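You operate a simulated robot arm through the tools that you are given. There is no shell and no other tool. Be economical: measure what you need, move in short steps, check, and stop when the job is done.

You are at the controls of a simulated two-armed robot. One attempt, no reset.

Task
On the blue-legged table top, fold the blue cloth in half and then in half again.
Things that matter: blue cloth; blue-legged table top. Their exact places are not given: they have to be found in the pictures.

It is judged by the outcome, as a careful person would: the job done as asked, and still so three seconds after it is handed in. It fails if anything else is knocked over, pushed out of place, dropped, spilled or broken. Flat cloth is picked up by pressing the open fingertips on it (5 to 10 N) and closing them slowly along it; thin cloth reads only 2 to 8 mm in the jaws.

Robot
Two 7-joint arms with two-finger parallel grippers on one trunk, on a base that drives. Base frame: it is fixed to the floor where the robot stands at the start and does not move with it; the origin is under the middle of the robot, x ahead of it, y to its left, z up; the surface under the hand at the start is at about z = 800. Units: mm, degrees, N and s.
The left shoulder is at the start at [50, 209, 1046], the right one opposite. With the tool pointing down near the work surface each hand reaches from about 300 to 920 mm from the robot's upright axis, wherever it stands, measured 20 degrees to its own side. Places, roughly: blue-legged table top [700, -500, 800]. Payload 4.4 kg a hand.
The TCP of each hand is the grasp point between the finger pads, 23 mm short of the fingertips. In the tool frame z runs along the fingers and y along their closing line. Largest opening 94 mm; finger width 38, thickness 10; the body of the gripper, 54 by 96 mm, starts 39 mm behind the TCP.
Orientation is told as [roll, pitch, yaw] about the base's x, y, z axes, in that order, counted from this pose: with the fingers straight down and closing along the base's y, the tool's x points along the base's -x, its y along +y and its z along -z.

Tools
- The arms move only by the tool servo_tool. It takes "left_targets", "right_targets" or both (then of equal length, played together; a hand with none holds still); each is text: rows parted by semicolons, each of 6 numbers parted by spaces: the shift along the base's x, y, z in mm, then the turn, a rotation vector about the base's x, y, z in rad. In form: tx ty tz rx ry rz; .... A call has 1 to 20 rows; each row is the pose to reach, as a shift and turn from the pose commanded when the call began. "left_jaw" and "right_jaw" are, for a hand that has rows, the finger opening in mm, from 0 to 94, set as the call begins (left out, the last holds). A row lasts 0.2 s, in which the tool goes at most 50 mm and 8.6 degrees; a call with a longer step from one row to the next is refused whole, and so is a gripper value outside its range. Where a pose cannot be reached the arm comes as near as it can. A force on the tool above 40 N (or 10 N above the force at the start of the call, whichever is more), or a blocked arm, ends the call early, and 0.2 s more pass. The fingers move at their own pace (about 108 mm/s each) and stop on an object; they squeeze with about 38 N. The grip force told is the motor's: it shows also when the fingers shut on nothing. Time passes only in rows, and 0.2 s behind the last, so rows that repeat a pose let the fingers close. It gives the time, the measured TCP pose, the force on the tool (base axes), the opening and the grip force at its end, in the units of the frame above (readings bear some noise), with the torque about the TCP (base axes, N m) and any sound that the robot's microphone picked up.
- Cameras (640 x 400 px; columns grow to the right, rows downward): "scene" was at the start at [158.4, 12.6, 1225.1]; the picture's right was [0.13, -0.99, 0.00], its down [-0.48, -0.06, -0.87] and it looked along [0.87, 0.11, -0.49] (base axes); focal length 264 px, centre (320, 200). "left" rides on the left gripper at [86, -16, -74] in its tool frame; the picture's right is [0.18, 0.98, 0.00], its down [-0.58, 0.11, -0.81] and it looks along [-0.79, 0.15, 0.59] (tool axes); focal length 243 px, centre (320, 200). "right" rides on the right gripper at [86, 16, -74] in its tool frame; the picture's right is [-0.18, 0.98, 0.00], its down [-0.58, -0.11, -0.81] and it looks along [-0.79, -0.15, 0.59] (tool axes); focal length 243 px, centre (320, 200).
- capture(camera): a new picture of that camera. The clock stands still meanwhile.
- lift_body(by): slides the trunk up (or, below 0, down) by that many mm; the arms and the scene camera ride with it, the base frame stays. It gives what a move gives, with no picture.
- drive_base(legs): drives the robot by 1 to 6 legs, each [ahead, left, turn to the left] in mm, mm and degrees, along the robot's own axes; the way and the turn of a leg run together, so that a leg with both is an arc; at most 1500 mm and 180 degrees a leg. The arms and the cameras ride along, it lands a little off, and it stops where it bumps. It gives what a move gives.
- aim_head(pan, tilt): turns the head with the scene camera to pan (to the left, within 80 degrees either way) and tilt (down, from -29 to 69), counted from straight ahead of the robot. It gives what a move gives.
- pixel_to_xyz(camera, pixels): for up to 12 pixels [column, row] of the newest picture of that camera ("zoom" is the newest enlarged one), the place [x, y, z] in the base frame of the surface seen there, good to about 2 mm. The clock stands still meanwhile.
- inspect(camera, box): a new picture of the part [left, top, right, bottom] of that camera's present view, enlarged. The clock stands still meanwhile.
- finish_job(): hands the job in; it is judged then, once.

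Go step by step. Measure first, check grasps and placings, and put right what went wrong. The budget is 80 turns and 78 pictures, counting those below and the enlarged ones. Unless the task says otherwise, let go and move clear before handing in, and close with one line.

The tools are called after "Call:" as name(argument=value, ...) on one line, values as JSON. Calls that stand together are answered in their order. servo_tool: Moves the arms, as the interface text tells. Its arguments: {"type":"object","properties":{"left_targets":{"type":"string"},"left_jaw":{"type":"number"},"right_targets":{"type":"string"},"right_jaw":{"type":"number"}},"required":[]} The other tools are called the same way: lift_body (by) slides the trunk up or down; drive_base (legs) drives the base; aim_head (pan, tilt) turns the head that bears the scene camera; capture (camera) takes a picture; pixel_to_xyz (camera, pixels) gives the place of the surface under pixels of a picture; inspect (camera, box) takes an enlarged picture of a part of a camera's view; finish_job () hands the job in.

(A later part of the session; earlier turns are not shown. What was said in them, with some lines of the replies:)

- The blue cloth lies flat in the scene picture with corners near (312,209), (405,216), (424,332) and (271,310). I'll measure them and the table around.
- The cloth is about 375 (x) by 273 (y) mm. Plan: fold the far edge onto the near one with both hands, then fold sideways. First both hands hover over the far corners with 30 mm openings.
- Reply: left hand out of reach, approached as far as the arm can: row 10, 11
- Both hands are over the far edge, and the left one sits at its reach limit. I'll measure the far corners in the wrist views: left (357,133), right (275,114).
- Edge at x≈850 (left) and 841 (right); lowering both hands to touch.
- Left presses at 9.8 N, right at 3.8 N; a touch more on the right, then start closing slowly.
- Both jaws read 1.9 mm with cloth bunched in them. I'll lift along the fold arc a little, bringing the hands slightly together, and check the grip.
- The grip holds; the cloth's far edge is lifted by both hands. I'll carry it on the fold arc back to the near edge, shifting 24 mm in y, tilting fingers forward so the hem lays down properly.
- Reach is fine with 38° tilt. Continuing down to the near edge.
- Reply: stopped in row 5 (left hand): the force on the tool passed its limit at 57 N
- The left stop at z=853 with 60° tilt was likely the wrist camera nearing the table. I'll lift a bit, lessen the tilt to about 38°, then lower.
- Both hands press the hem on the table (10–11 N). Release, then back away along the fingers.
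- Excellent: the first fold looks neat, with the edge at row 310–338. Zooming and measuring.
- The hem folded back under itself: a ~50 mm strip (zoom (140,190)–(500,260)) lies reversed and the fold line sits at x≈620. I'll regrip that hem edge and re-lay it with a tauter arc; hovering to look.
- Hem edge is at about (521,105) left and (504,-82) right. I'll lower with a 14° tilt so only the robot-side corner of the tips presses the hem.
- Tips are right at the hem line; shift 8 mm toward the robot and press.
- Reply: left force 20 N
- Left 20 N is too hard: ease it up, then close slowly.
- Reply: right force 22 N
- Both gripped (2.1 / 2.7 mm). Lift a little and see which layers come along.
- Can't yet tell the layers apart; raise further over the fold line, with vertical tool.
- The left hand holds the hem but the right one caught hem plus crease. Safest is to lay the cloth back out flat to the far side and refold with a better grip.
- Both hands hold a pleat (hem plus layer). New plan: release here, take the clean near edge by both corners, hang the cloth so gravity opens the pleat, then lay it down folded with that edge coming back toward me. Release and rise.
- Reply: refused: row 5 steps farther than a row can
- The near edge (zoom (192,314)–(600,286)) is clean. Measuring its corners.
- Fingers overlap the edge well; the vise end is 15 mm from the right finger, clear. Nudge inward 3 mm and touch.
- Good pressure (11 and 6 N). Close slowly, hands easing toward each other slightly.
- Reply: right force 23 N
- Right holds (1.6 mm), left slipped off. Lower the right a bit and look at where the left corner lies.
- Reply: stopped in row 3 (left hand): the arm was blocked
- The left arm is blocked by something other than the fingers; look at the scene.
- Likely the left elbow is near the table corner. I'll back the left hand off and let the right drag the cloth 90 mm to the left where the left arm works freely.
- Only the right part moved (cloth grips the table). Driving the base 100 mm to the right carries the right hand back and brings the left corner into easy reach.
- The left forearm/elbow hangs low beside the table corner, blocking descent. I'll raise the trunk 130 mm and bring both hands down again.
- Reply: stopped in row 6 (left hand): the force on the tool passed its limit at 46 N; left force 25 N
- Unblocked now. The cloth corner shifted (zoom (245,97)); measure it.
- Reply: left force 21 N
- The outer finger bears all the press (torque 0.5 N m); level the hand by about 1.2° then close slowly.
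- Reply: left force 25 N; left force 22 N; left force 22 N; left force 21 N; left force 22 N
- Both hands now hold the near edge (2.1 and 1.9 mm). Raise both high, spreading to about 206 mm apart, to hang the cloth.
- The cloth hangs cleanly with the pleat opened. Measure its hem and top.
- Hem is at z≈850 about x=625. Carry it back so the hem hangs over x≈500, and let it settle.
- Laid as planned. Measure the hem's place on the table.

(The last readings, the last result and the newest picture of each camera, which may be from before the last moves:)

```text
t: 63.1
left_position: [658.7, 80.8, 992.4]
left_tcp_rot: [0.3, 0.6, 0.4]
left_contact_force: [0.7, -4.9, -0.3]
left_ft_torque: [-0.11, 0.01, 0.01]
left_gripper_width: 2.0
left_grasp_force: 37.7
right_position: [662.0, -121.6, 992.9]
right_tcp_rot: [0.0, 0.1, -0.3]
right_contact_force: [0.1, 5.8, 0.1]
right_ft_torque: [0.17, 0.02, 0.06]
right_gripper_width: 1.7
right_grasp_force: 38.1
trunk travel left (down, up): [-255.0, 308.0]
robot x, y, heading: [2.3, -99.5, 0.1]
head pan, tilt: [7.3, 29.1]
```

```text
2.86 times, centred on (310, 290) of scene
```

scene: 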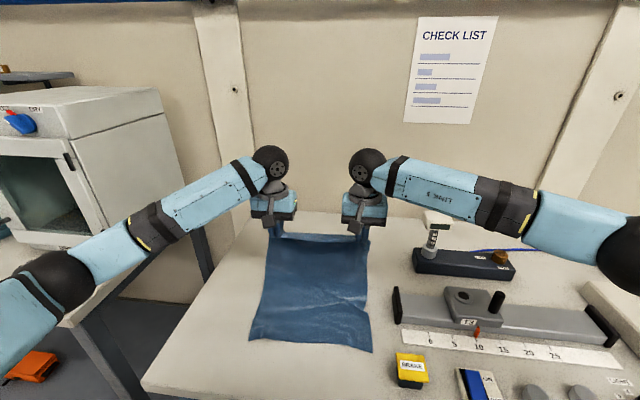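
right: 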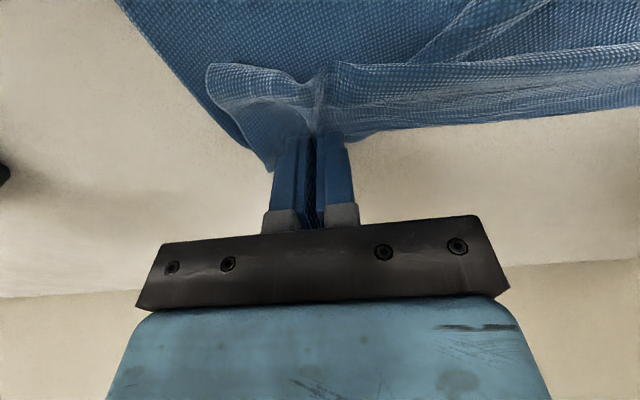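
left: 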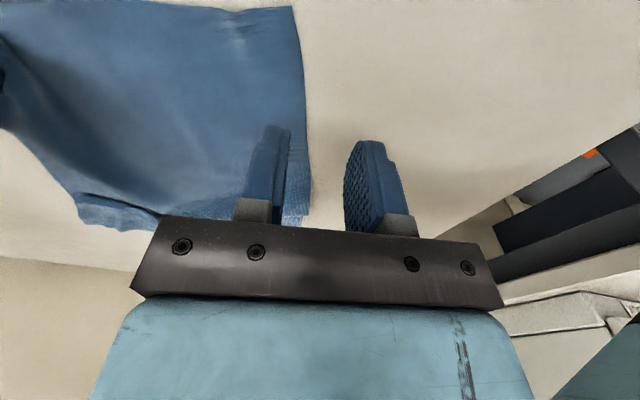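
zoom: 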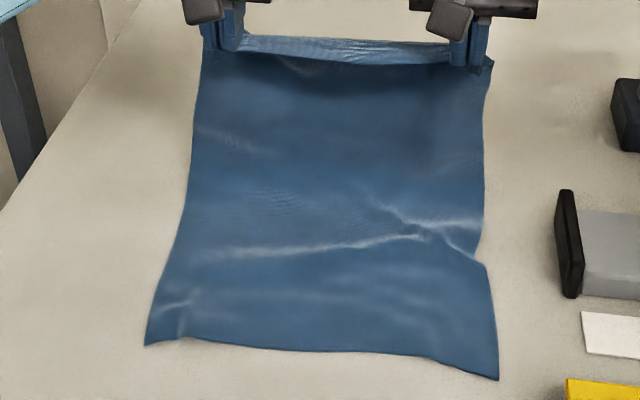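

Hem lies straight at x≈500. Now fold the held edge back over onto the hem along a 167 mm arc.

Call:
servo_tool(left_targets="-8 0 0 0 0 0; -23 0 -3 0 0 0; -38 0 -7 0 0 0; -54 0 -14 0 0 0; -70 0 -22 0 0 0; -85 0 -32 0 0 0; -100 0 -43 0 0 0; -112 0 -56 0 0 0; -124 0 -69 0 0 0; -134 0 -84 0 0 0; -142 0 -99 0 0 0; -148 0 -115 0 0 0; -153 0 -131 0 0 0; -157 0 -145 0 0 0; -158 0 -157 0 0 0; -158 0 -164 0 0 0; -158 0 -164 0 0 0", right_targets="-8 0 0 0 0 0; -23 0 -3 0 0 0; -38 0 -7 0 0 0; -54 0 -14 0 0 0; -70 0 -22 0 0 0; -85 0 -32 0 0 0; -100 0 -43 0 0 0; -112 0 -56 0 0 0; -124 0 -69 0 0 0; -134 0 -84 0 0 0; -142 0 -99 0 0 0; -148 0 -115 0 0 0; -153 0 -131 0 0 0; -157 0 -145 0 0 0; -158 0 -157 0 0 0; -158 0 -164 0 0 0; -158 0 -164 0 0 0")

Call:
capture(camera="scene")

```text
t: 66.7
left_position: [501.0, 80.9, 829.7]
left_tcp_rot: [0.4, 0.4, 0.4]
left_contact_force: [0.9, -4.2, 0.8]
left_ft_torque: [-0.1, -0.01, 0.07]
left_gripper_width: 1.9
left_grasp_force: 38.1
right_position: [503.5, -119.4, 829.3]
right_tcp_rot: [0.0, 0.1, -0.2]
right_contact_force: [-0.1, 4.3, 2.4]
right_ft_torque: [0.13, 0.0, 0.07]
right_gripper_width: 1.9
right_grasp_force: 37.5
trunk travel left (down, up): [-255.0, 308.0]
robot x, y, heading: [5.0, -102.9, -0.2]
head pan, tilt: [7.3, 29.1]
```

```text
22 pictures are left
```

scene: 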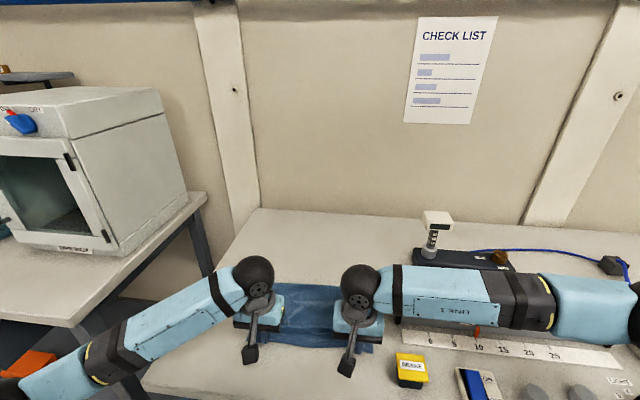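

At the hem. Press lightly, open, rise straight and clear the view.

Call:
servo_tool(left_targets="0 0 -1.5 0 0 0; 0 0 -1.5 0 0 0", right_targets="0 0 -1 0 0 0; 0 0 -1 0 0 0")

Call:
servo_tool(left_targets="0 0 0 0 0 0; 0 0 0 0 0 0; 0 0 2 0 0 0; 0 0 15 0 0 0; 0 0 45 0 0 0; -5 5 85 0 0 0; -10 25 120 0 0 0; -20 60 140 0 0 0; -30 100 150 0 0 0; -40 140 150 0 0 0", right_targets="0 0 0 0 0 0; 0 0 0 0 0 0; 0 0 2 0 0 0; 0 0 15 0 0 0; 0 0 45 0 0 0; -5 -5 85 0 0 0; -10 -25 120 0 0 0; -20 -60 140 0 0 0; -30 -100 150 0 0 0; -40 -140 150 0 0 0", left_jaw=24, right_jaw=24)

Call:
inspect(camera="scene", box=[220, 250, 400, 370])

```text
t: 67.3
left_position: [501.3, 80.1, 828.2]
left_tcp_rot: [0.3, 0.5, 0.3]
left_contact_force: [2.1, -4.8, 1.0]
left_ft_torque: [-0.08, -0.02, 0.03]
left_gripper_width: 2.2
left_grasp_force: 37.4
right_position: [504.0, -119.9, 829.2]
right_tcp_rot: [0.0, 0.1, -0.1]
right_contact_force: [0.0, 4.4, 5.4]
right_ft_torque: [0.16, -0.05, 0.04]
right_gripper_width: 1.8
right_grasp_force: 38.4
trunk travel left (down, up): [-255.0, 308.0]
robot x, y, heading: [2.7, -98.7, 0.0]
head pan, tilt: [7.3, 29.1]
```

```text
t: 69.5
left_position: [459.3, 222.0, 977.0]
left_tcp_rot: [0.3, 0.4, 0.4]
left_contact_force: [-0.1, 0.6, 0.5]
left_ft_torque: [-0.02, 0.0, 0.0]
left_gripper_width: 24.0
left_grasp_force: 0.0
right_position: [463.7, -261.5, 978.6]
right_tcp_rot: [0.0, 0.0, -0.2]
right_contact_force: [0.3, -0.8, 0.5]
right_ft_torque: [0.01, -0.01, -0.04]
right_gripper_width: 24.0
right_grasp_force: 0.1
trunk travel left (down, up): [-255.0, 308.0]
robot x, y, heading: [0.2, -103.2, 0.2]
head pan, tilt: [7.3, 29.1]
```

```text
3.33 times, centred on (310, 310) of scene
```

zoom: 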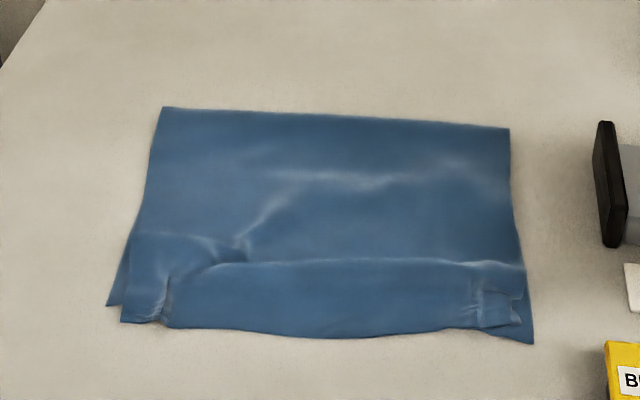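

Neat: the edge came to the hem. Measure outline and the ridge along zoom row 262.

Call:
pixel_to_xyz(camera="zoom", pixels=[[165, 112], [507, 133], [515, 318], [530, 340], [125, 318], [110, 302], [320, 333], [380, 250], [380, 262], [380, 280], [380, 200], [240, 255]])

Call:
capture(camera="scene")

```text
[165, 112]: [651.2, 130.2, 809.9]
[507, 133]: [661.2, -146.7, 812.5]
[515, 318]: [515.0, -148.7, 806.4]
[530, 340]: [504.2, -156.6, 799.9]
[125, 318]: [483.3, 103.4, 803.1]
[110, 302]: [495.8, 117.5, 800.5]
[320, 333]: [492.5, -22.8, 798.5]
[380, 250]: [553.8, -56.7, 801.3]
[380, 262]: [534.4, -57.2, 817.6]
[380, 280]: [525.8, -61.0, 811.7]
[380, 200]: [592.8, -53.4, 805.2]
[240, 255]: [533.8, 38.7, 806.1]
```

```text
20 pictures are left
```

scene: 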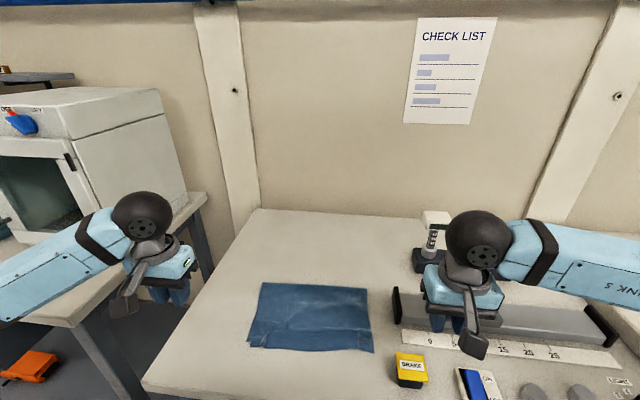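

First fold is sound (495–660 in x, y −150…+120). For the second, sideways fold I'll hang it from its left edge the same way, so I'll reposition the robot to face that edge: raise the trunk, turn −50° and drive to about (20, 320).

Call:
lift_body(by=100)

Call:
drive_base(legs=[[0, 0, -50], [-309, 285, 0]])

Call:
aim_head(pan=15, tilt=40)

Call:
capture(camera="scene")

```text
t: 70.8
left_position: [460.4, 221.8, 1076.9]
left_tcp_rot: [0.3, 0.6, 0.4]
left_contact_force: [-0.1, 0.1, -0.5]
left_ft_torque: [0.01, -0.03, -0.01]
left_gripper_width: 24.0
left_grasp_force: 0.0
right_position: [466.1, -259.6, 1077.4]
right_tcp_rot: [0.0, 0.0, -0.2]
right_contact_force: [0.3, 0.1, 0.2]
right_ft_torque: [0.01, 0.01, -0.01]
right_gripper_width: 23.8
right_grasp_force: 0.1
trunk travel left (down, up): [-355.0, 208.0]
robot x, y, heading: [-0.4, -100.6, 0.1]
head pan, tilt: [7.3, 29.1]
```

```text
t: 75.6
left_position: [553.0, 90.0, 1077.2]
left_tcp_rot: [0.0, 0.6, -50.2]
left_contact_force: [-0.7, 0.4, 0.2]
left_ft_torque: [0.02, 0.01, 0.01]
left_gripper_width: 24.0
left_grasp_force: 0.0
right_position: [191.1, -218.0, 1077.0]
right_tcp_rot: [0.1, 0.1, -50.3]
right_contact_force: [-0.9, 0.1, 0.2]
right_ft_torque: [0.01, 0.0, 0.0]
right_gripper_width: 24.0
right_grasp_force: 0.0
trunk travel left (down, up): [-355.0, 208.0]
robot x, y, heading: [16.0, 239.6, -50.1]
head pan, tilt: [7.3, 29.1]
stopped in leg 2: the robot was blocked; the commanded pose is now the measured one
```

```text
t: 76.4
left_position: [555.1, 88.6, 1077.2]
left_tcp_rot: [-0.1, 0.7, -50.0]
left_contact_force: [-0.3, -1.1, 0.2]
left_ft_torque: [-0.04, 0.0, -0.01]
left_gripper_width: 23.7
left_grasp_force: 0.0
right_position: [193.0, -219.8, 1076.0]
right_tcp_rot: [0.3, 0.3, -50.2]
right_contact_force: [0.2, 0.7, -0.4]
right_ft_torque: [0.0, 0.04, 0.04]
right_gripper_width: 24.0
right_grasp_force: 0.0
trunk travel left (down, up): [-355.0, 208.0]
robot x, y, heading: [17.9, 245.9, -50.0]
head pan, tilt: [15.0, 40.0]
```

```text
19 pictures are left
```

scene: 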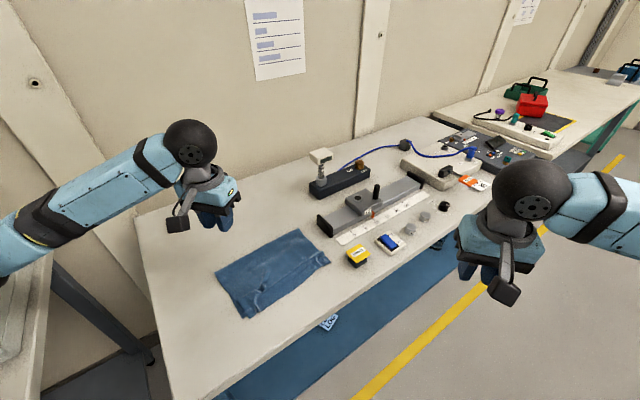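

Stopped by a bump at (17, 245), which is good enough; nothing looks disturbed. The cloth's left edge runs from (215,272) to (240,318). Zoom and measure.

Call:
inspect(camera="scene", box=[195, 215, 350, 330])

Call:
pixel_to_xyz(camera="scene", pixels=[[217, 273], [241, 316], [222, 284], [232, 302], [251, 314], [299, 231], [328, 261]])

```text
3.48 times, centred on (272, 272) of scene
```

zoom: 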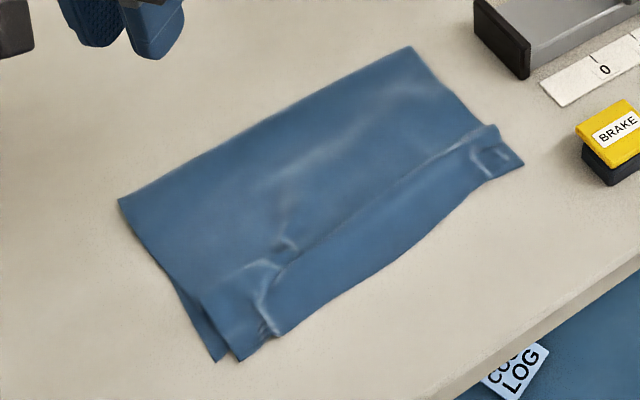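

```text
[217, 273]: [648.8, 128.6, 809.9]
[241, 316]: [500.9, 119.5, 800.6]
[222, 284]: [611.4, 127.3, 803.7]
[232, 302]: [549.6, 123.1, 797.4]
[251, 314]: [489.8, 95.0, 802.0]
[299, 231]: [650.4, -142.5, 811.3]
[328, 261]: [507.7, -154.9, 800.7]
```

Grip plan: left hand closes along x at the far end of the left edge (626,126), right hand closes along y at the near end (506,85), so the two bodies clear each other. Move to hover.

Call:
servo_tool(left_targets="7 4 0 0 0 -0.07; 14 8 0 0 0 -0.14; 21 12 0 0 0 -0.21; 28 15 0 0 0 -0.28; 36 19 0 0 0 -0.35; 43 23 0 0 0 -0.42; 50 27 0 0 0 -0.49; 57 31 0 0 0 -0.56; 64 35 0 0 0 -0.63; 71 38 0 0 0 -0.70; 71 38 -45 0 0 -0.70; 71 38 -90 0 0 -0.70; 71 38 -135 0 0 -0.70; 71 38 -175 0 0 -0.70; 71 38 -205 0 0 -0.70; 71 38 -225 0 0 -0.70; 71 38 -225 0 0 -0.70", right_targets="31 30 0 0 0 0.087; 62 61 0 0 0 0.174; 94 91 0 0 0 0.261; 125 122 0 0 0 0.348; 156 152 0 0 0 0.436; 188 183 0 0 0 0.523; 219 213 0 0 0 0.61; 250 244 0 0 0 0.698; 282 274 0 0 0 0.785; 313 305 0 0 0 0.873; 313 305 -45 0 0 0.873; 313 305 -90 0 0 0.873; 313 305 -135 0 0 0.873; 313 305 -175 0 0 0.873; 313 305 -205 0 0 0.873; 313 305 -225 0 0 0.873; 313 305 -225 0 0 0.873", left_jaw=30, right_jaw=30)

Call:
capture(camera="left")

Call:
capture(camera="right")

```text
t: 80.2
left_position: [613.7, 71.2, 857.1]
left_tcp_rot: [0.2, 0.5, -94.7]
left_contact_force: [-1.1, -0.2, -0.2]
left_ft_torque: [-0.03, -0.02, -0.02]
left_gripper_width: 30.1
left_grasp_force: 0.2
right_position: [489.7, 42.2, 853.1]
right_tcp_rot: [0.8, -0.1, -4.4]
right_contact_force: [-0.4, 0.1, 1.2]
right_ft_torque: [-0.02, -0.02, 0.01]
right_gripper_width: 30.2
right_grasp_force: 0.0
trunk travel left (down, up): [-355.0, 208.0]
robot x, y, heading: [15.8, 237.9, -54.4]
head pan, tilt: [15.0, 40.0]
stopped in row 17 (left hand): the arm was blocked; the commanded pose is now the measured one
```

```text
17 pictures are left
```

left: 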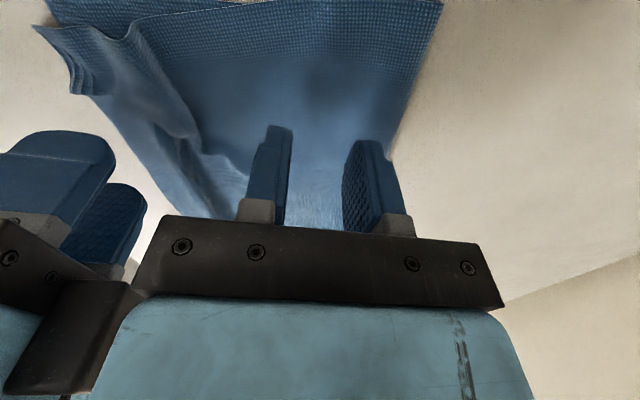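

```text
16 pictures are left
```

right: 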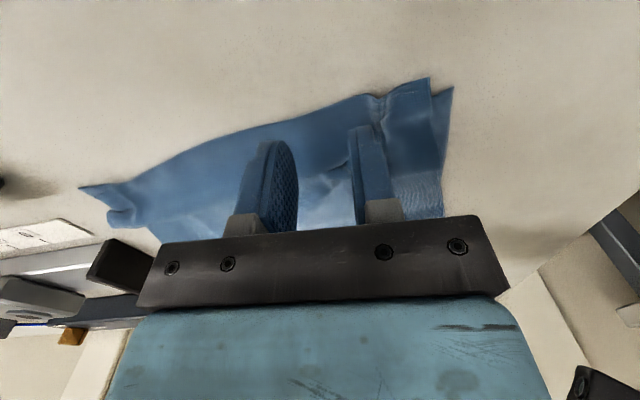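

The left elbow evidently pressed something on the left and the base yawed 4°. I'll raise the hands and strafe the robot 96 mm to its right, away from that, and look left.

Call:
servo_tool(left_targets="0 0 30 0 0 0; 0 0 70 0 0 0; 0 0 100 0 0 0", right_targets="0 0 30 0 0 0; 0 0 70 0 0 0; 0 0 100 0 0 0")

Call:
drive_base(legs=[[0, -96, 4]])

Call:
aim_head(pan=45, tilt=40)

Call:
capture(camera="scene")

```text
t: 81.2
left_position: [603.9, 64.6, 956.1]
left_tcp_rot: [-0.7, 0.2, -95.6]
left_contact_force: [-1.0, 0.2, 0.0]
left_ft_torque: [-0.02, -0.05, 0.0]
left_gripper_width: 29.8
left_grasp_force: 0.0
right_position: [485.9, 40.6, 956.4]
right_tcp_rot: [0.7, -0.3, -4.7]
right_contact_force: [0.2, 0.3, 0.5]
right_ft_torque: [-0.01, 0.02, 0.0]
right_gripper_width: 30.1
right_grasp_force: 0.0
trunk travel left (down, up): [-355.0, 208.0]
robot x, y, heading: [14.6, 241.3, -54.7]
head pan, tilt: [15.0, 40.0]
stopped in row 3 (left hand): the arm was blocked; the commanded pose is now the measured one
```

```text
t: 82.0
left_position: [600.1, 62.8, 953.8]
left_tcp_rot: [-0.7, -0.1, -95.3]
left_contact_force: [0.9, 0.2, 0.5]
left_ft_torque: [-0.01, 0.02, -0.02]
left_gripper_width: 30.1
left_grasp_force: 0.1
right_position: [481.9, 36.9, 952.2]
right_tcp_rot: [0.3, 0.1, -4.6]
right_contact_force: [-0.9, -0.2, 0.1]
right_ft_torque: [0.02, -0.02, 0.0]
right_gripper_width: 30.1
right_grasp_force: 0.1
trunk travel left (down, up): [-355.0, 208.0]
robot x, y, heading: [9.0, 235.4, -54.3]
head pan, tilt: [15.0, 40.0]
stopped in leg 1: the robot was blocked; the commanded pose is now the measured one
```

```text
t: 83.0
left_position: [602.9, 63.1, 951.0]
left_tcp_rot: [-0.8, 0.2, -95.1]
left_contact_force: [-0.1, 0.8, -0.4]
left_ft_torque: [-0.01, -0.02, 0.0]
left_gripper_width: 29.9
left_grasp_force: 0.0
right_position: [483.1, 36.3, 950.4]
right_tcp_rot: [0.5, 0.1, -4.4]
right_contact_force: [-0.5, -0.2, -0.3]
right_ft_torque: [0.0, 0.0, 0.0]
right_gripper_width: 30.0
right_grasp_force: 0.1
trunk travel left (down, up): [-355.0, 208.0]
robot x, y, heading: [11.5, 233.1, -54.2]
head pan, tilt: [45.0, 40.0]
```

```text
15 pictures are left
```

scene: 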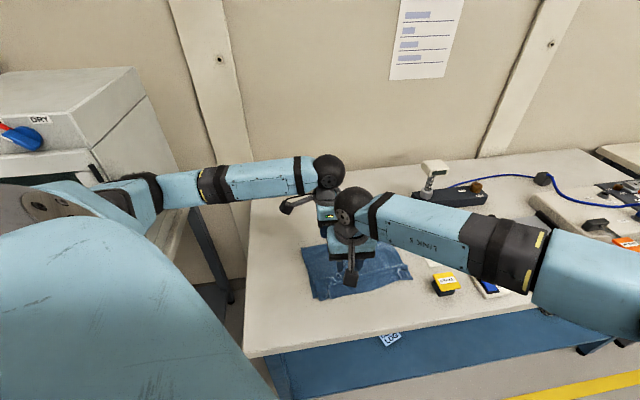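

Call:
pixel_to_xyz(camera="scene", pixels=[[150, 190], [120, 200], [90, 170], [185, 190], [175, 150], [170, 240], [80, 240], [205, 185], [328, 165], [350, 200], [295, 205], [230, 340]])

Call:
inspect(camera="scene", box=[0, 60, 240, 260])

```text
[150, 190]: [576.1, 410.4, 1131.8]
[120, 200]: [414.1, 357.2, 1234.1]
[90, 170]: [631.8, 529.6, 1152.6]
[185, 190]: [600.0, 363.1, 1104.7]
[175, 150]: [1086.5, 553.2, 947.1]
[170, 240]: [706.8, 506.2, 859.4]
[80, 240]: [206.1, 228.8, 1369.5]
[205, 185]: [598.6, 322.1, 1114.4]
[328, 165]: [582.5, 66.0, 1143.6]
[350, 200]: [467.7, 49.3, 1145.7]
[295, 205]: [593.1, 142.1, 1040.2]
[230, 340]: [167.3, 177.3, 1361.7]
```

```text
2.00 times, centred on (120, 160) of scene
```

zoom: 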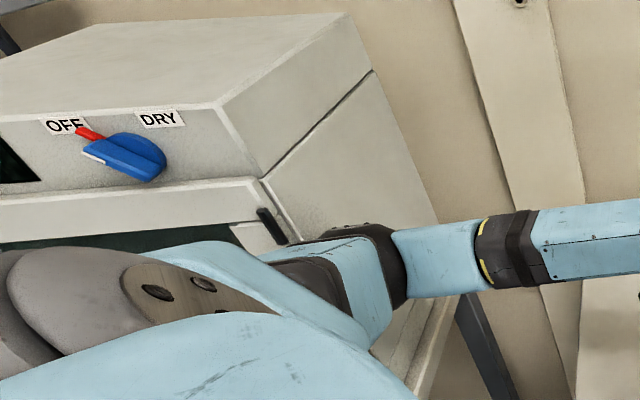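

The left elbow touches near the dryer's front corner (≈(600,480,1150)); my turn pushed it in. Strafe right without any turn.

Call:
drive_base(legs=[[0, -120, 0]])

```text
t: 84.7
left_position: [505.7, 1.9, 953.7]
left_tcp_rot: [-0.6, -0.3, -95.0]
left_contact_force: [-0.3, 1.0, 0.7]
left_ft_torque: [0.03, 0.01, -0.01]
left_gripper_width: 30.2
left_grasp_force: 0.0
right_position: [387.7, -27.0, 953.4]
right_tcp_rot: [0.0, 0.1, -4.4]
right_contact_force: [-0.4, 0.3, -0.9]
right_ft_torque: [-0.02, 0.02, 0.02]
right_gripper_width: 29.8
right_grasp_force: 0.0
trunk travel left (down, up): [-355.0, 208.0]
robot x, y, heading: [-87.5, 163.9, -54.1]
head pan, tilt: [45.0, 40.0]
```

Free now. Bring both hands over the left edge again, to z≈845.

Call:
servo_tool(left_targets="24 25 0 0 0 0.02; 48 50 0 0 0 0.04; 72 75 0 0 0 0.06; 96 100 0 0 0 0.08; 120 124.6 0 0 0 0.087; 120 124.6 -40 0 0 0.087; 120 124.6 -75 0 0 0.087; 120 124.6 -98 0 0 0.087; 120 124.6 -108 0 0 0.087; 120 124.6 -108 0 0 0.087", right_targets="24 22 0 0 0 0.02; 47 45 0 0 0 0.04; 71 67 0 0 0 0.06; 94 90 0 0 0 0.077; 118 112 0 0 0 0.077; 118 112 -40 0 0 0.077; 118 112 -75 0 0 0.077; 118 112 -98 0 0 0.077; 118 112 -108 0 0 0.077; 118 112 -108 0 0 0.077")

Call:
capture(camera="left")

Call:
capture(camera="right")

```text
t: 86.9
left_position: [626.5, 122.7, 845.7]
left_tcp_rot: [-0.8, -0.3, -90.0]
left_contact_force: [0.1, -0.1, 0.4]
left_ft_torque: [-0.01, -0.01, 0.01]
left_gripper_width: 29.9
left_grasp_force: 0.0
right_position: [380.9, 4.7, 852.9]
right_tcp_rot: [-1.1, -0.1, -1.2]
right_contact_force: [-0.3, 0.3, 0.3]
right_ft_torque: [-0.02, -0.02, 0.0]
right_gripper_width: 29.9
right_grasp_force: 0.1
right hand out of reach, approached as far as the arm can: row 1, 2, 3, 4, 5, 6, 7, 8, 9, 10
trunk travel left (down, up): [-355.0, 208.0]
robot x, y, heading: [-87.9, 165.1, -54.0]
head pan, tilt: [45.0, 40.0]
```

```text
13 pictures are left
```

left: 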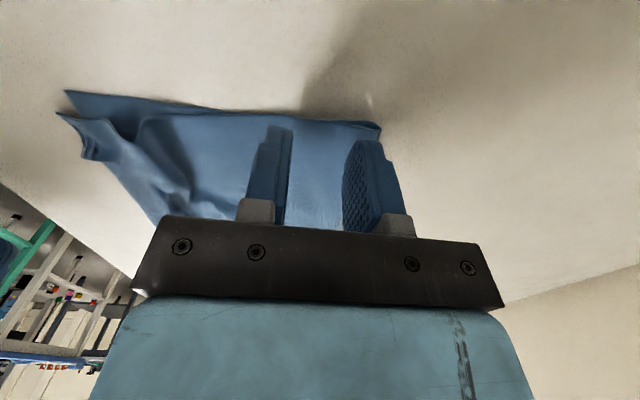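

```text
12 pictures are left
```

right: 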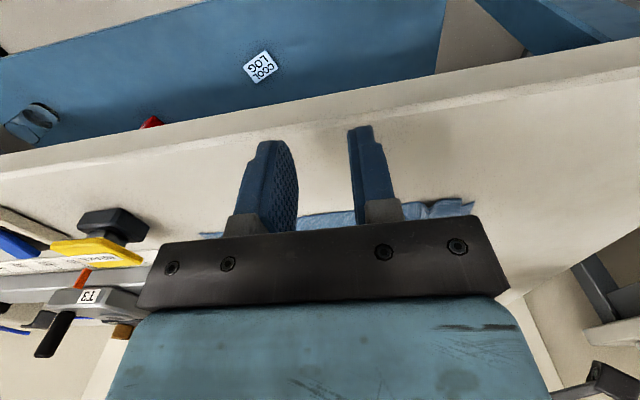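

The right arm can't cross that far at this heading. Pull the left hand in, raise both, and re-pose the robot to about (0,100) heading −30°.

Call:
servo_tool(left_targets="0 0 35 0 0 0; 0 0 70 0 0 0; -20 -20 100 0 0 0; -45 -45 110 0 0 0; -70 -72 110 0 0 0; -95 -98 110 0 0 0; -120 -125 110 0 0 0", right_targets="0 0 35 0 0 0; 0 0 70 0 0 0; 0 -5 90 0 0 0; 0 -10 100 0 0 0; 0 -20 100 0 0 0; 0 -25 100 0 0 0; 0 -30 100 0 0 0")

Call:
drive_base(legs=[[104, 33, 0], [0, 0, 24]])

Call:
aim_head(pan=20, tilt=40)

```text
t: 88.5
left_position: [506.2, 0.5, 958.2]
left_tcp_rot: [-0.7, -0.3, -90.0]
left_contact_force: [-0.3, 0.2, -0.2]
left_ft_torque: [0.03, 0.04, 0.03]
left_gripper_width: 30.1
left_grasp_force: 0.0
right_position: [380.8, -4.8, 951.1]
right_tcp_rot: [0.1, 0.1, 0.0]
right_contact_force: [0.3, -0.4, 0.1]
right_ft_torque: [0.03, 0.0, -0.01]
right_gripper_width: 29.8
right_grasp_force: 0.0
trunk travel left (down, up): [-355.0, 208.0]
robot x, y, heading: [-87.9, 160.0, -54.2]
head pan, tilt: [45.0, 40.0]
```

```text
t: 90.9
left_position: [608.2, 190.3, 958.2]
left_tcp_rot: [-0.7, -0.5, -66.1]
left_contact_force: [-0.9, 0.5, 0.0]
left_ft_torque: [-0.02, 0.04, -0.04]
left_gripper_width: 30.0
left_grasp_force: 0.1
right_position: [495.6, 135.1, 949.6]
right_tcp_rot: [0.0, 0.1, 24.1]
right_contact_force: [-0.2, -0.2, 0.7]
right_ft_torque: [0.0, -0.01, -0.03]
right_gripper_width: 30.0
right_grasp_force: 0.2
trunk travel left (down, up): [-355.0, 208.0]
robot x, y, heading: [-0.8, 95.5, -30.2]
head pan, tilt: [45.0, 40.0]
```

```text
t: 91.8
left_position: [607.8, 190.8, 957.0]
left_tcp_rot: [-0.9, -0.3, -66.1]
left_contact_force: [0.6, -0.2, -0.3]
left_ft_torque: [-0.01, -0.02, -0.01]
left_gripper_width: 30.1
left_grasp_force: 0.0
right_position: [495.0, 134.9, 950.3]
right_tcp_rot: [0.0, 0.1, 24.1]
right_contact_force: [-0.3, 0.1, 0.2]
right_ft_torque: [-0.01, 0.04, 0.01]
right_gripper_width: 30.1
right_grasp_force: 0.0
trunk travel left (down, up): [-355.0, 208.0]
robot x, y, heading: [2.0, 96.9, -30.6]
head pan, tilt: [20.0, 40.0]
```

Landed as wanted. Move hands over the grip points.

Call:
servo_tool(left_targets="4 -13 0 0 0 -0.08; 8 -27 0 0 0 -0.16; 12 -40 0 0 0 -0.24; 15 -54 0 0 0 -0.32; 18 -67 0 0 0 -0.417; 18 -67 -40 0 0 -0.417; 18 -67 -75 0 0 -0.417; 18 -67 -100 0 0 -0.417; 18 -67 -112 0 0 -0.417; 18 -67 -112 0 0 -0.417", right_targets="2 -10 0 0 0 -0.08; 4 -20 0 0 0 -0.16; 6 -30 0 0 0 -0.24; 8 -40 0 0 0 -0.32; 11 -50 0 0 0 -0.42; 11 -50 -40 0 0 -0.42; 11 -50 -75 0 0 -0.42; 11 -50 -95 0 0 -0.42; 11 -50 -105 0 0 -0.42; 11 -50 -105 0 0 -0.42")

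Call:
capture(camera="left")

Call:
capture(camera="right")

```text
t: 94.0
left_position: [624.2, 124.4, 844.2]
left_tcp_rot: [-0.6, -0.4, -90.0]
left_contact_force: [0.4, -0.3, -0.2]
left_ft_torque: [-0.02, 0.01, -0.01]
left_gripper_width: 29.9
left_grasp_force: 0.0
right_position: [506.5, 85.2, 845.0]
right_tcp_rot: [0.0, 0.1, -0.1]
right_contact_force: [-0.7, 0.7, 0.6]
right_ft_torque: [0.03, -0.01, 0.01]
right_gripper_width: 29.9
right_grasp_force: 0.1
trunk travel left (down, up): [-355.0, 208.0]
robot x, y, heading: [0.1, 95.5, -30.3]
head pan, tilt: [20.0, 40.0]
```

```text
11 pictures are left
```

left: 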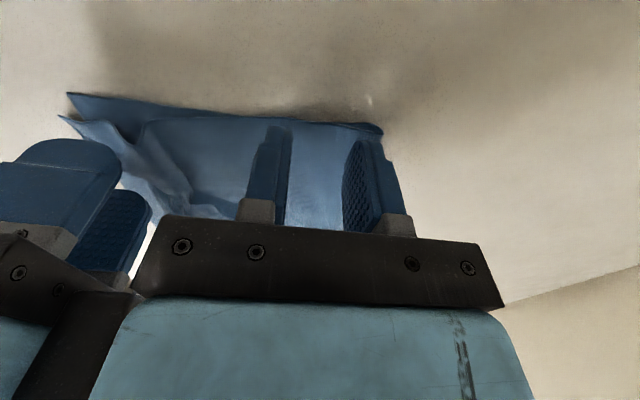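

```text
10 pictures are left
```

right: 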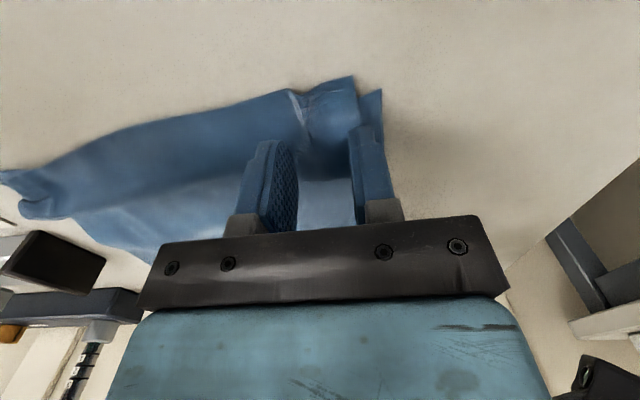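

Shift left hand (−5,−4) and right hand −10 in y, then press down.

Call:
servo_tool(left_targets="-3 -2 -6 0 0 0; -5 -4 -12 0 0 0; -5 -4 -16 0 0 0; -5 -4 -18.5 0 0 0; -5 -4 -19.5 0 0 0; -5 -4 -19.5 0 0 0", right_targets="0 -5 -6 0 0 0; 0 -10 -12 0 0 0; 0 -10 -16 0 0 0; 0 -10 -18.5 0 0 0; 0 -10 -20 0 0 0; 0 -10 -20.5 0 0 0")

```text
t: 95.4
left_position: [620.8, 119.5, 826.0]
left_tcp_rot: [-0.6, -0.3, -90.1]
left_contact_force: [0.5, -0.3, 2.1]
left_ft_torque: [0.02, -0.05, 0.0]
left_gripper_width: 29.9
left_grasp_force: 0.0
right_position: [506.9, 73.5, 825.4]
right_tcp_rot: [0.1, 0.2, -0.1]
right_contact_force: [-1.1, -0.6, 2.1]
right_ft_torque: [0.0, 0.02, 0.05]
right_gripper_width: 29.8
right_grasp_force: 0.0
trunk travel left (down, up): [-355.0, 208.0]
robot x, y, heading: [1.5, 97.5, -30.2]
head pan, tilt: [20.0, 40.0]
```

Call:
servo_tool(left_targets="0 0 -1 0 0 0; 0 0 -2 0 0 0; 0 0 -2 0 0 0", right_targets="0 0 -1 0 0 0; 0 0 -2 0 0 0; 0 0 -2 0 0 0")

```text
t: 96.2
left_position: [620.9, 120.2, 824.8]
left_tcp_rot: [-0.6, -0.4, -89.9]
left_contact_force: [-1.5, -1.0, 8.1]
left_ft_torque: [0.0, -0.15, -0.02]
left_gripper_width: 29.6
left_grasp_force: 0.0
right_position: [506.4, 75.2, 825.8]
right_tcp_rot: [0.2, 0.1, 0.0]
right_contact_force: [2.4, -0.8, 9.4]
right_ft_torque: [0.09, -0.04, -0.03]
right_gripper_width: 30.2
right_grasp_force: 0.0
trunk travel left (down, up): [-355.0, 208.0]
robot x, y, heading: [0.2, 98.9, -30.4]
head pan, tilt: [20.0, 40.0]
```

Call:
servo_tool(left_targets="0 0 -1 0 -0.01 0; 0 0 -1.3 0 -0.01 0", right_targets="0 0 -1 -0.004 0 0; 0 0 -1.3 -0.004 0 0", left_jaw=27, right_jaw=27)

Call:
servo_tool(left_targets="0 0 0 0 0 0; 0 0 0 0 0 0", right_targets="0 0 0 0 0 0; 0 0 0 0 0 0", left_jaw=19, right_jaw=19)

Call:
servo_tool(left_targets="0 0 0 0 0 0; 0 0 0 0 0 0", right_targets="0 0 0 0 0 0; 0 0 0 0 0 0", left_jaw=10, right_jaw=10)

Call:
servo_tool(left_targets="0 0 0 0 0 0; 0 0 0 0 0 0; 0 0 0 0 0 0", right_targets="0 0 0 0 0 0; 0 0 0 0 0 0; 0 0 0 0 0 0", left_jaw=0, right_jaw=0)

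Call:
servo_tool(left_targets="0 0 12 0 0 0; 0 0 30 0 0 0; 0 0 55 0 0 0; 0 0 80 0 0 0; 0 0 80 0 0 0", right_targets="0 0 12 0 0 0; 0 0 30 0 0 0; 0 0 55 0 0 0; 0 0 80 0 0 0; 0 0 80 0 0 0")

Call:
capture(camera="scene")

```text
t: 96.8
left_position: [621.0, 119.8, 825.9]
left_tcp_rot: [0.0, -0.5, -90.0]
left_contact_force: [1.6, 1.0, 13.1]
left_ft_torque: [0.07, -0.07, 0.01]
left_gripper_width: 26.3
left_grasp_force: 0.0
right_position: [505.3, 74.7, 824.4]
right_tcp_rot: [-0.2, -0.2, -0.2]
right_contact_force: [1.7, -2.0, 24.9]
right_ft_torque: [0.28, 0.0, -0.01]
right_gripper_width: 25.9
right_grasp_force: 0.2
trunk travel left (down, up): [-355.0, 208.0]
robot x, y, heading: [-1.5, 101.1, -30.2]
head pan, tilt: [20.0, 40.0]
```

```text
t: 97.4
left_position: [620.2, 120.0, 825.4]
left_tcp_rot: [0.1, -0.4, -90.0]
left_contact_force: [0.4, -1.3, 14.7]
left_ft_torque: [-0.01, -0.04, -0.01]
left_gripper_width: 18.6
left_grasp_force: 0.1
right_position: [504.6, 75.1, 825.9]
right_tcp_rot: [-0.1, -0.1, -0.1]
right_contact_force: [3.5, 2.1, 29.2]
right_ft_torque: [0.36, 0.0, -0.03]
right_gripper_width: 19.0
right_grasp_force: 0.1
trunk travel left (down, up): [-355.0, 208.0]
robot x, y, heading: [0.6, 95.6, -30.4]
head pan, tilt: [20.0, 40.0]
```

```text
t: 98.0
left_position: [618.5, 121.3, 824.7]
left_tcp_rot: [0.2, -0.4, -90.1]
left_contact_force: [-3.7, -1.3, 14.6]
left_ft_torque: [-0.03, 0.08, -0.01]
left_gripper_width: 11.2
left_grasp_force: 1.0
right_position: [505.1, 74.4, 825.6]
right_tcp_rot: [-0.1, -0.2, -0.1]
right_contact_force: [3.7, -2.2, 32.0]
right_ft_torque: [0.15, -0.03, -0.05]
right_gripper_width: 8.6
right_grasp_force: 0.1
trunk travel left (down, up): [-355.0, 208.0]
robot x, y, heading: [1.4, 101.3, -30.2]
head pan, tilt: [20.0, 40.0]
```

```text
t: 98.8
left_position: [617.8, 121.1, 824.9]
left_tcp_rot: [0.0, -0.3, -90.1]
left_contact_force: [-15.0, -3.8, 18.3]
left_ft_torque: [-0.18, 0.31, -0.17]
left_gripper_width: 3.1
left_grasp_force: 38.2
right_position: [505.3, 76.0, 825.6]
right_tcp_rot: [-0.2, -0.2, -0.1]
right_contact_force: [9.4, 6.7, 27.4]
right_ft_torque: [0.3, -0.24, -0.04]
right_gripper_width: 3.0
right_grasp_force: 38.3
trunk travel left (down, up): [-355.0, 208.0]
robot x, y, heading: [0.9, 97.7, -30.5]
head pan, tilt: [20.0, 40.0]
```

```text
t: 100.0
left_position: [621.2, 120.7, 901.8]
left_tcp_rot: [-0.2, -0.3, -90.0]
left_contact_force: [-9.4, -2.4, 0.7]
left_ft_torque: [-0.06, 0.22, -0.16]
left_gripper_width: 3.6
left_grasp_force: 38.0
right_position: [505.6, 74.2, 903.0]
right_tcp_rot: [-0.2, 0.1, -0.2]
right_contact_force: [10.0, 2.5, -0.1]
right_ft_torque: [0.06, -0.21, 0.07]
right_gripper_width: 3.4
right_grasp_force: 38.2
trunk travel left (down, up): [-355.0, 208.0]
robot x, y, heading: [0.3, 102.2, -30.3]
head pan, tilt: [20.0, 40.0]
```

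```text
9 pictures are left
```

scene: 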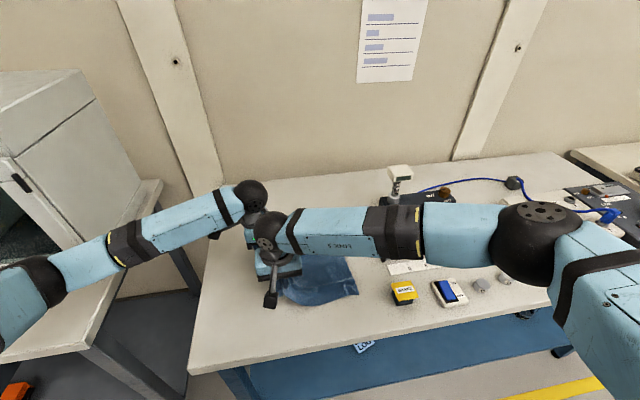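

Both jaws read ~3.5 mm: all layers are held at both ends. Lift to hang it, right hand lower since it holds deeper in, and let it settle.

Call:
servo_tool(left_targets="-1 0 20 0 0 0; -2 0 40 0 0 0; -2 0 60 0 0 0; -2 0 80 0 0 0; -2 0 100 0 0 0; -2 0 120 0 0 0; -2 0 140 0 0 0; -2 0 160 0 0 0; -2 0 175 0 0 0; -2 0 183 0 0 0; -2 0 183 0 0 0; -2 0 183 0 0 0; -2 0 183 0 0 0; -2 0 183 0 0 0; -2 0 183 0 0 0; -2 0 183 0 0 0", right_targets="1 3 16 0 0 0; 2 6 32 0 0 0; 2 9 48 0 0 0; 2 12 64 0 0 0; 2 15 80 0 0 0; 2 18 96 0 0 0; 2 21 112 0 0 0; 2 24 128 0 0 0; 2 27 140 0 0 0; 2 28 147 0 0 0; 2 28 147 0 0 0; 2 28 147 0 0 0; 2 28 147 0 0 0; 2 28 147 0 0 0; 2 28 147 0 0 0; 2 28 147 0 0 0")

Call:
capture(camera="scene")

```text
t: 103.4
left_position: [620.0, 120.5, 1083.9]
left_tcp_rot: [-0.2, -0.3, -90.0]
left_contact_force: [-8.1, 1.0, -3.3]
left_ft_torque: [0.13, 0.12, -0.16]
left_gripper_width: 3.0
left_grasp_force: 38.1
right_position: [507.7, 102.6, 1049.1]
right_tcp_rot: [-0.1, 0.1, 0.0]
right_contact_force: [6.7, -0.8, 2.8]
right_ft_torque: [-0.03, -0.28, -0.02]
right_gripper_width: 3.1
right_grasp_force: 38.2
trunk travel left (down, up): [-355.0, 208.0]
robot x, y, heading: [1.7, 98.3, -30.2]
head pan, tilt: [20.0, 40.0]
```

```text
8 pictures are left
```

scene: 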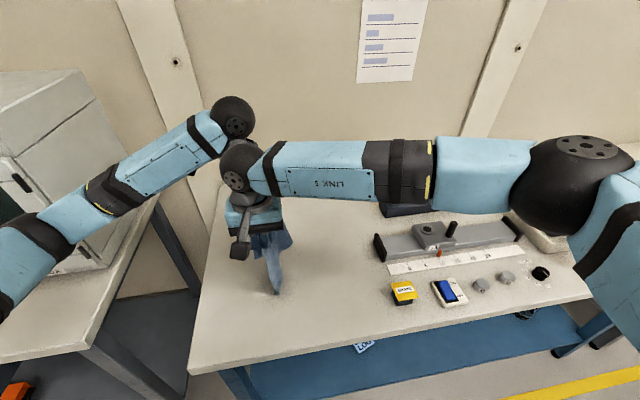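

It hangs over y≈100. Check the hem position before laying.

Call:
pixel_to_xyz(camera="scene", pixels=[[276, 291], [272, 280], [282, 270], [289, 243], [270, 250], [255, 240]])

Call:
inspect(camera="scene", box=[220, 190, 320, 300])

```text
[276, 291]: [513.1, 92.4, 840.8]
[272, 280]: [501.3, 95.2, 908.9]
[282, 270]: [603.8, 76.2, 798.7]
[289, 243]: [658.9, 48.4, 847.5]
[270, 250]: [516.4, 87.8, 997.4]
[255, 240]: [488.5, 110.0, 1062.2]
```

```text
3.64 times, centred on (270, 245) of scene
```

zoom: 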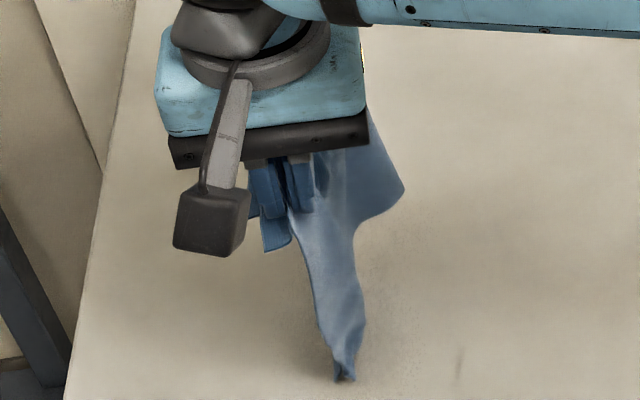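

The near hem corner already rests on the table and skews things. Raise 35 mm to let it hang free and settle, then lay the lower half toward −y.

Call:
servo_tool(left_targets="0 3 12 0 0 0; 0 6 24 0 0 0; 0 8 35 0 0 0; 0 8 35 0 0 0; 0 8 35 0 0 0; 0 8 35 0 0 0; 0 8 35 0 0 0; 0 8 35 0 0 0; 0 8 35 0 0 0", right_targets="0 0 12 0 0 0; 0 0 24 0 0 0; 0 0 35 0 0 0; 0 0 35 0 0 0; 0 0 35 0 0 0; 0 0 35 0 0 0; 0 0 35 0 0 0; 0 0 35 0 0 0; 0 0 35 0 0 0")

Call:
servo_tool(left_targets="0 0 -25 0 0 0; 0 0 -50 0 0 0; 0 -2 -71 0 0 0; 0 -12 -78 0 0 0; 0 -25 -86 0 0 0; 0 -40 -98 0 0 0; 0 -54 -111 0 0 0; 0 -66 -123 0 0 0; 0 -79 -136 0 0 0; 0 -92 -147 0 0 0; 0 -104 -158 0 0 0; 0 -117 -168 0 0 0; 0 -129 -178 0 0 0; 0 -143 -188 0 0 0; 0 -143 -188 0 0 0; 0 -143 -188 0 0 0", right_targets="0 0 -20 0 0 0; 0 0 -40 0 0 0; 0 -2 -53 0 0 0; 0 -10 -63 0 0 0; 0 -20 -73 0 0 0; 0 -32 -85 0 0 0; 0 -45 -98 0 0 0; 0 -57 -110 0 0 0; 0 -70 -123 0 0 0; 0 -83 -136 0 0 0; 0 -95 -148 0 0 0; 0 -108 -161 0 0 0; 0 -120 -173 0 0 0; 0 -134 -187 0 0 0; 0 -134 -187 0 0 0; 0 -134 -187 0 0 0")

Call:
capture(camera="scene")

```text
t: 105.4
left_position: [620.0, 129.0, 1118.8]
left_tcp_rot: [-0.2, -0.3, -90.0]
left_contact_force: [-6.5, -0.3, -3.2]
left_ft_torque: [0.05, 0.12, -0.14]
left_gripper_width: 3.3
left_grasp_force: 38.7
right_position: [508.1, 102.2, 1083.0]
right_tcp_rot: [-0.2, 0.1, -0.1]
right_contact_force: [7.2, 0.5, 1.9]
right_ft_torque: [-0.01, -0.2, -0.04]
right_gripper_width: 3.0
right_grasp_force: 38.0
trunk travel left (down, up): [-355.0, 208.0]
robot x, y, heading: [0.7, 99.9, -30.1]
head pan, tilt: [20.0, 40.0]
```

```text
t: 108.8
left_position: [619.3, -15.1, 931.9]
left_tcp_rot: [-0.2, -0.3, -90.1]
left_contact_force: [-5.9, 0.4, -2.6]
left_ft_torque: [0.1, 0.13, -0.14]
left_gripper_width: 3.4
left_grasp_force: 38.3
right_position: [507.5, -32.0, 897.2]
right_tcp_rot: [-0.1, 0.1, 0.0]
right_contact_force: [6.6, -0.6, 2.1]
right_ft_torque: [-0.04, -0.21, -0.02]
right_gripper_width: 3.0
right_grasp_force: 37.8
trunk travel left (down, up): [-355.0, 208.0]
robot x, y, heading: [0.9, 96.4, -30.6]
head pan, tilt: [20.0, 40.0]
```

```text
6 pictures are left
```

scene: 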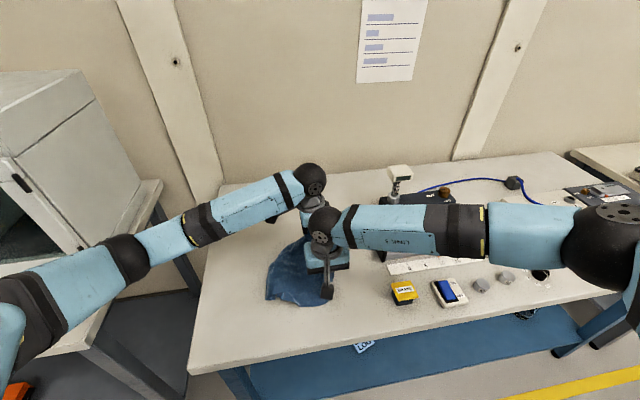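

Lower half lies on the table now. Measure where the hem is.

Call:
pixel_to_xyz(camera="scene", pixels=[[266, 298], [267, 280], [270, 264], [282, 252], [300, 238], [296, 304], [320, 303], [290, 275]])

```text
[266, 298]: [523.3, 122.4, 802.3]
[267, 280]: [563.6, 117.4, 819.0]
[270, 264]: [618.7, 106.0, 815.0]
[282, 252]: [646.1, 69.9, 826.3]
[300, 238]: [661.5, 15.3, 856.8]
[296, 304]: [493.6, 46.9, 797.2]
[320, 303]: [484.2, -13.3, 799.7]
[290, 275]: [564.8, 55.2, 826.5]
```

Hem is at y≈100–120. Fold the held edge back over it.

Call:
servo_tool(left_targets="0 10 -1 0 0 0; 0 19 -3 0 0 0; 0 38 -8 0 0 0; 0 55 -16 0 0 0; 0 71 -27 0 0 0; 0 85 -40 0 0 0; 0 96 -55 0 0 0; 0 104 -72 0 0 0; 0 109 -88 0 0 0; 0 111 -97 0 0 0; 0 111 -102 0 0 0; 0 111 -104 0 0 0", right_targets="0 7 0 0 0 0; 0 14 -1 0 0 0; 0 29 -5 0 0 0; 0 42 -10 0 0 0; 0 54 -17 0 0 0; 0 65 -27 0 0 0; 0 74 -37 0 0 0; 0 80 -49 0 0 0; 0 84 -58 0 0 0; 0 85 -63 0 0 0; 0 85 -67 0 0 0; 0 85 -69 0 0 0")

```text
t: 111.4
left_position: [618.3, 96.1, 830.4]
left_tcp_rot: [-0.1, -0.3, -90.0]
left_contact_force: [-1.1, -0.1, 8.7]
left_ft_torque: [0.02, 0.05, -0.05]
left_gripper_width: 3.2
left_grasp_force: 38.2
right_position: [508.7, 54.3, 828.9]
right_tcp_rot: [-0.2, 0.1, -0.2]
right_contact_force: [1.2, -0.3, 0.1]
right_ft_torque: [0.0, -0.05, 0.02]
right_gripper_width: 2.9
right_grasp_force: 37.6
trunk travel left (down, up): [-355.0, 208.0]
robot x, y, heading: [-2.4, 100.4, -30.1]
head pan, tilt: [20.0, 40.0]
```

Landed with light contact. Open, rise straight up and clear.

Call:
servo_tool(left_targets="0 0 0 0 0 0; 0 0 0 0 0 0; 0 0 2 0 0 0; 0 0 12 0 0 0; 0 0 35 0 0 0; 0 0 75 0 0 0; 0 0 115 0 0 0; 0 0 150 0 0 0; 0 30 170 0 0 0; 0 60 180 0 0 0; 0 90 180 0 0 0; 0 120 180 0 0 0", right_targets="0 0 0 0 0 0; 0 0 0 0 0 0; 0 0 2 0 0 0; 0 0 12 0 0 0; 0 0 35 0 0 0; 0 0 75 0 0 0; 0 0 115 0 0 0; -20 -20 150 0 0 0; -45 -50 160 0 0 0; -70 -80 160 0 0 0; -95 -110 160 0 0 0; -120 -140 160 0 0 0", left_jaw=20, right_jaw=20)

Call:
inspect(camera="scene", box=[230, 215, 370, 325])

```text
t: 114.0
left_position: [617.7, 215.5, 1009.2]
left_tcp_rot: [-0.2, -0.4, -90.0]
left_contact_force: [-0.3, 0.1, -0.1]
left_ft_torque: [0.0, -0.01, -0.05]
left_gripper_width: 19.9
left_grasp_force: 0.1
right_position: [386.5, -86.8, 987.4]
right_tcp_rot: [-0.2, -0.1, -0.2]
right_contact_force: [-0.7, 0.3, 0.3]
right_ft_torque: [0.03, -0.03, -0.03]
right_gripper_width: 20.1
right_grasp_force: 0.0
trunk travel left (down, up): [-355.0, 208.0]
robot x, y, heading: [0.6, 95.2, -30.2]
head pan, tilt: [20.0, 40.0]
```

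```text
3.64 times, centred on (300, 270) of scene
```

zoom: 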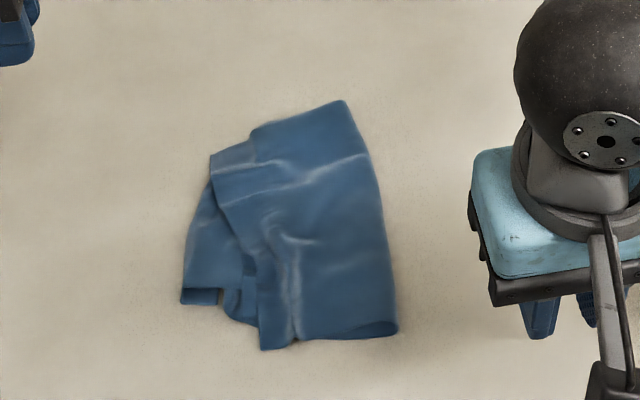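

A quarter fold, slightly skewed: the under hem pokes out on the near-left (zoom (183,300)). Measure the extents.

Call:
pixel_to_xyz(camera="zoom", pixels=[[186, 296], [215, 298], [262, 345], [396, 330], [342, 104], [252, 130], [213, 158], [210, 190], [245, 260], [300, 240], [380, 200], [265, 300]])

```text
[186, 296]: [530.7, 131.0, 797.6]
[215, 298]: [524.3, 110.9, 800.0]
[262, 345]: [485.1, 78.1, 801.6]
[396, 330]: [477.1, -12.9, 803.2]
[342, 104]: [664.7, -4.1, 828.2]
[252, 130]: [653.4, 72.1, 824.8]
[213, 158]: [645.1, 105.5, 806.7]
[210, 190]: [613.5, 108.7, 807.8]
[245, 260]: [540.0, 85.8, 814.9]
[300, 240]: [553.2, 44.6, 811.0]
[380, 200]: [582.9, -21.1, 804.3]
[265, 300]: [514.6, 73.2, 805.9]
```

The cloth lies as a compact quarter: about 188 × 150 mm of the original 375 × 273 (28 % of the area), with a small overhang at one corner. Both hands are open and clear, so I'm handing in.

Call:
finish_job()

```text
The job is handed in.
```

The blue cloth is folded in half and then in half again on the blue-legged table; it is a little skewed, with an under layer sticking out about 45 mm near the left front corner. My left elbow pressed something by the dryer while I was repositioning: the robot turned about 4° and nothing in the pictures looked moved, though I didn't check the dryer again afterwards.
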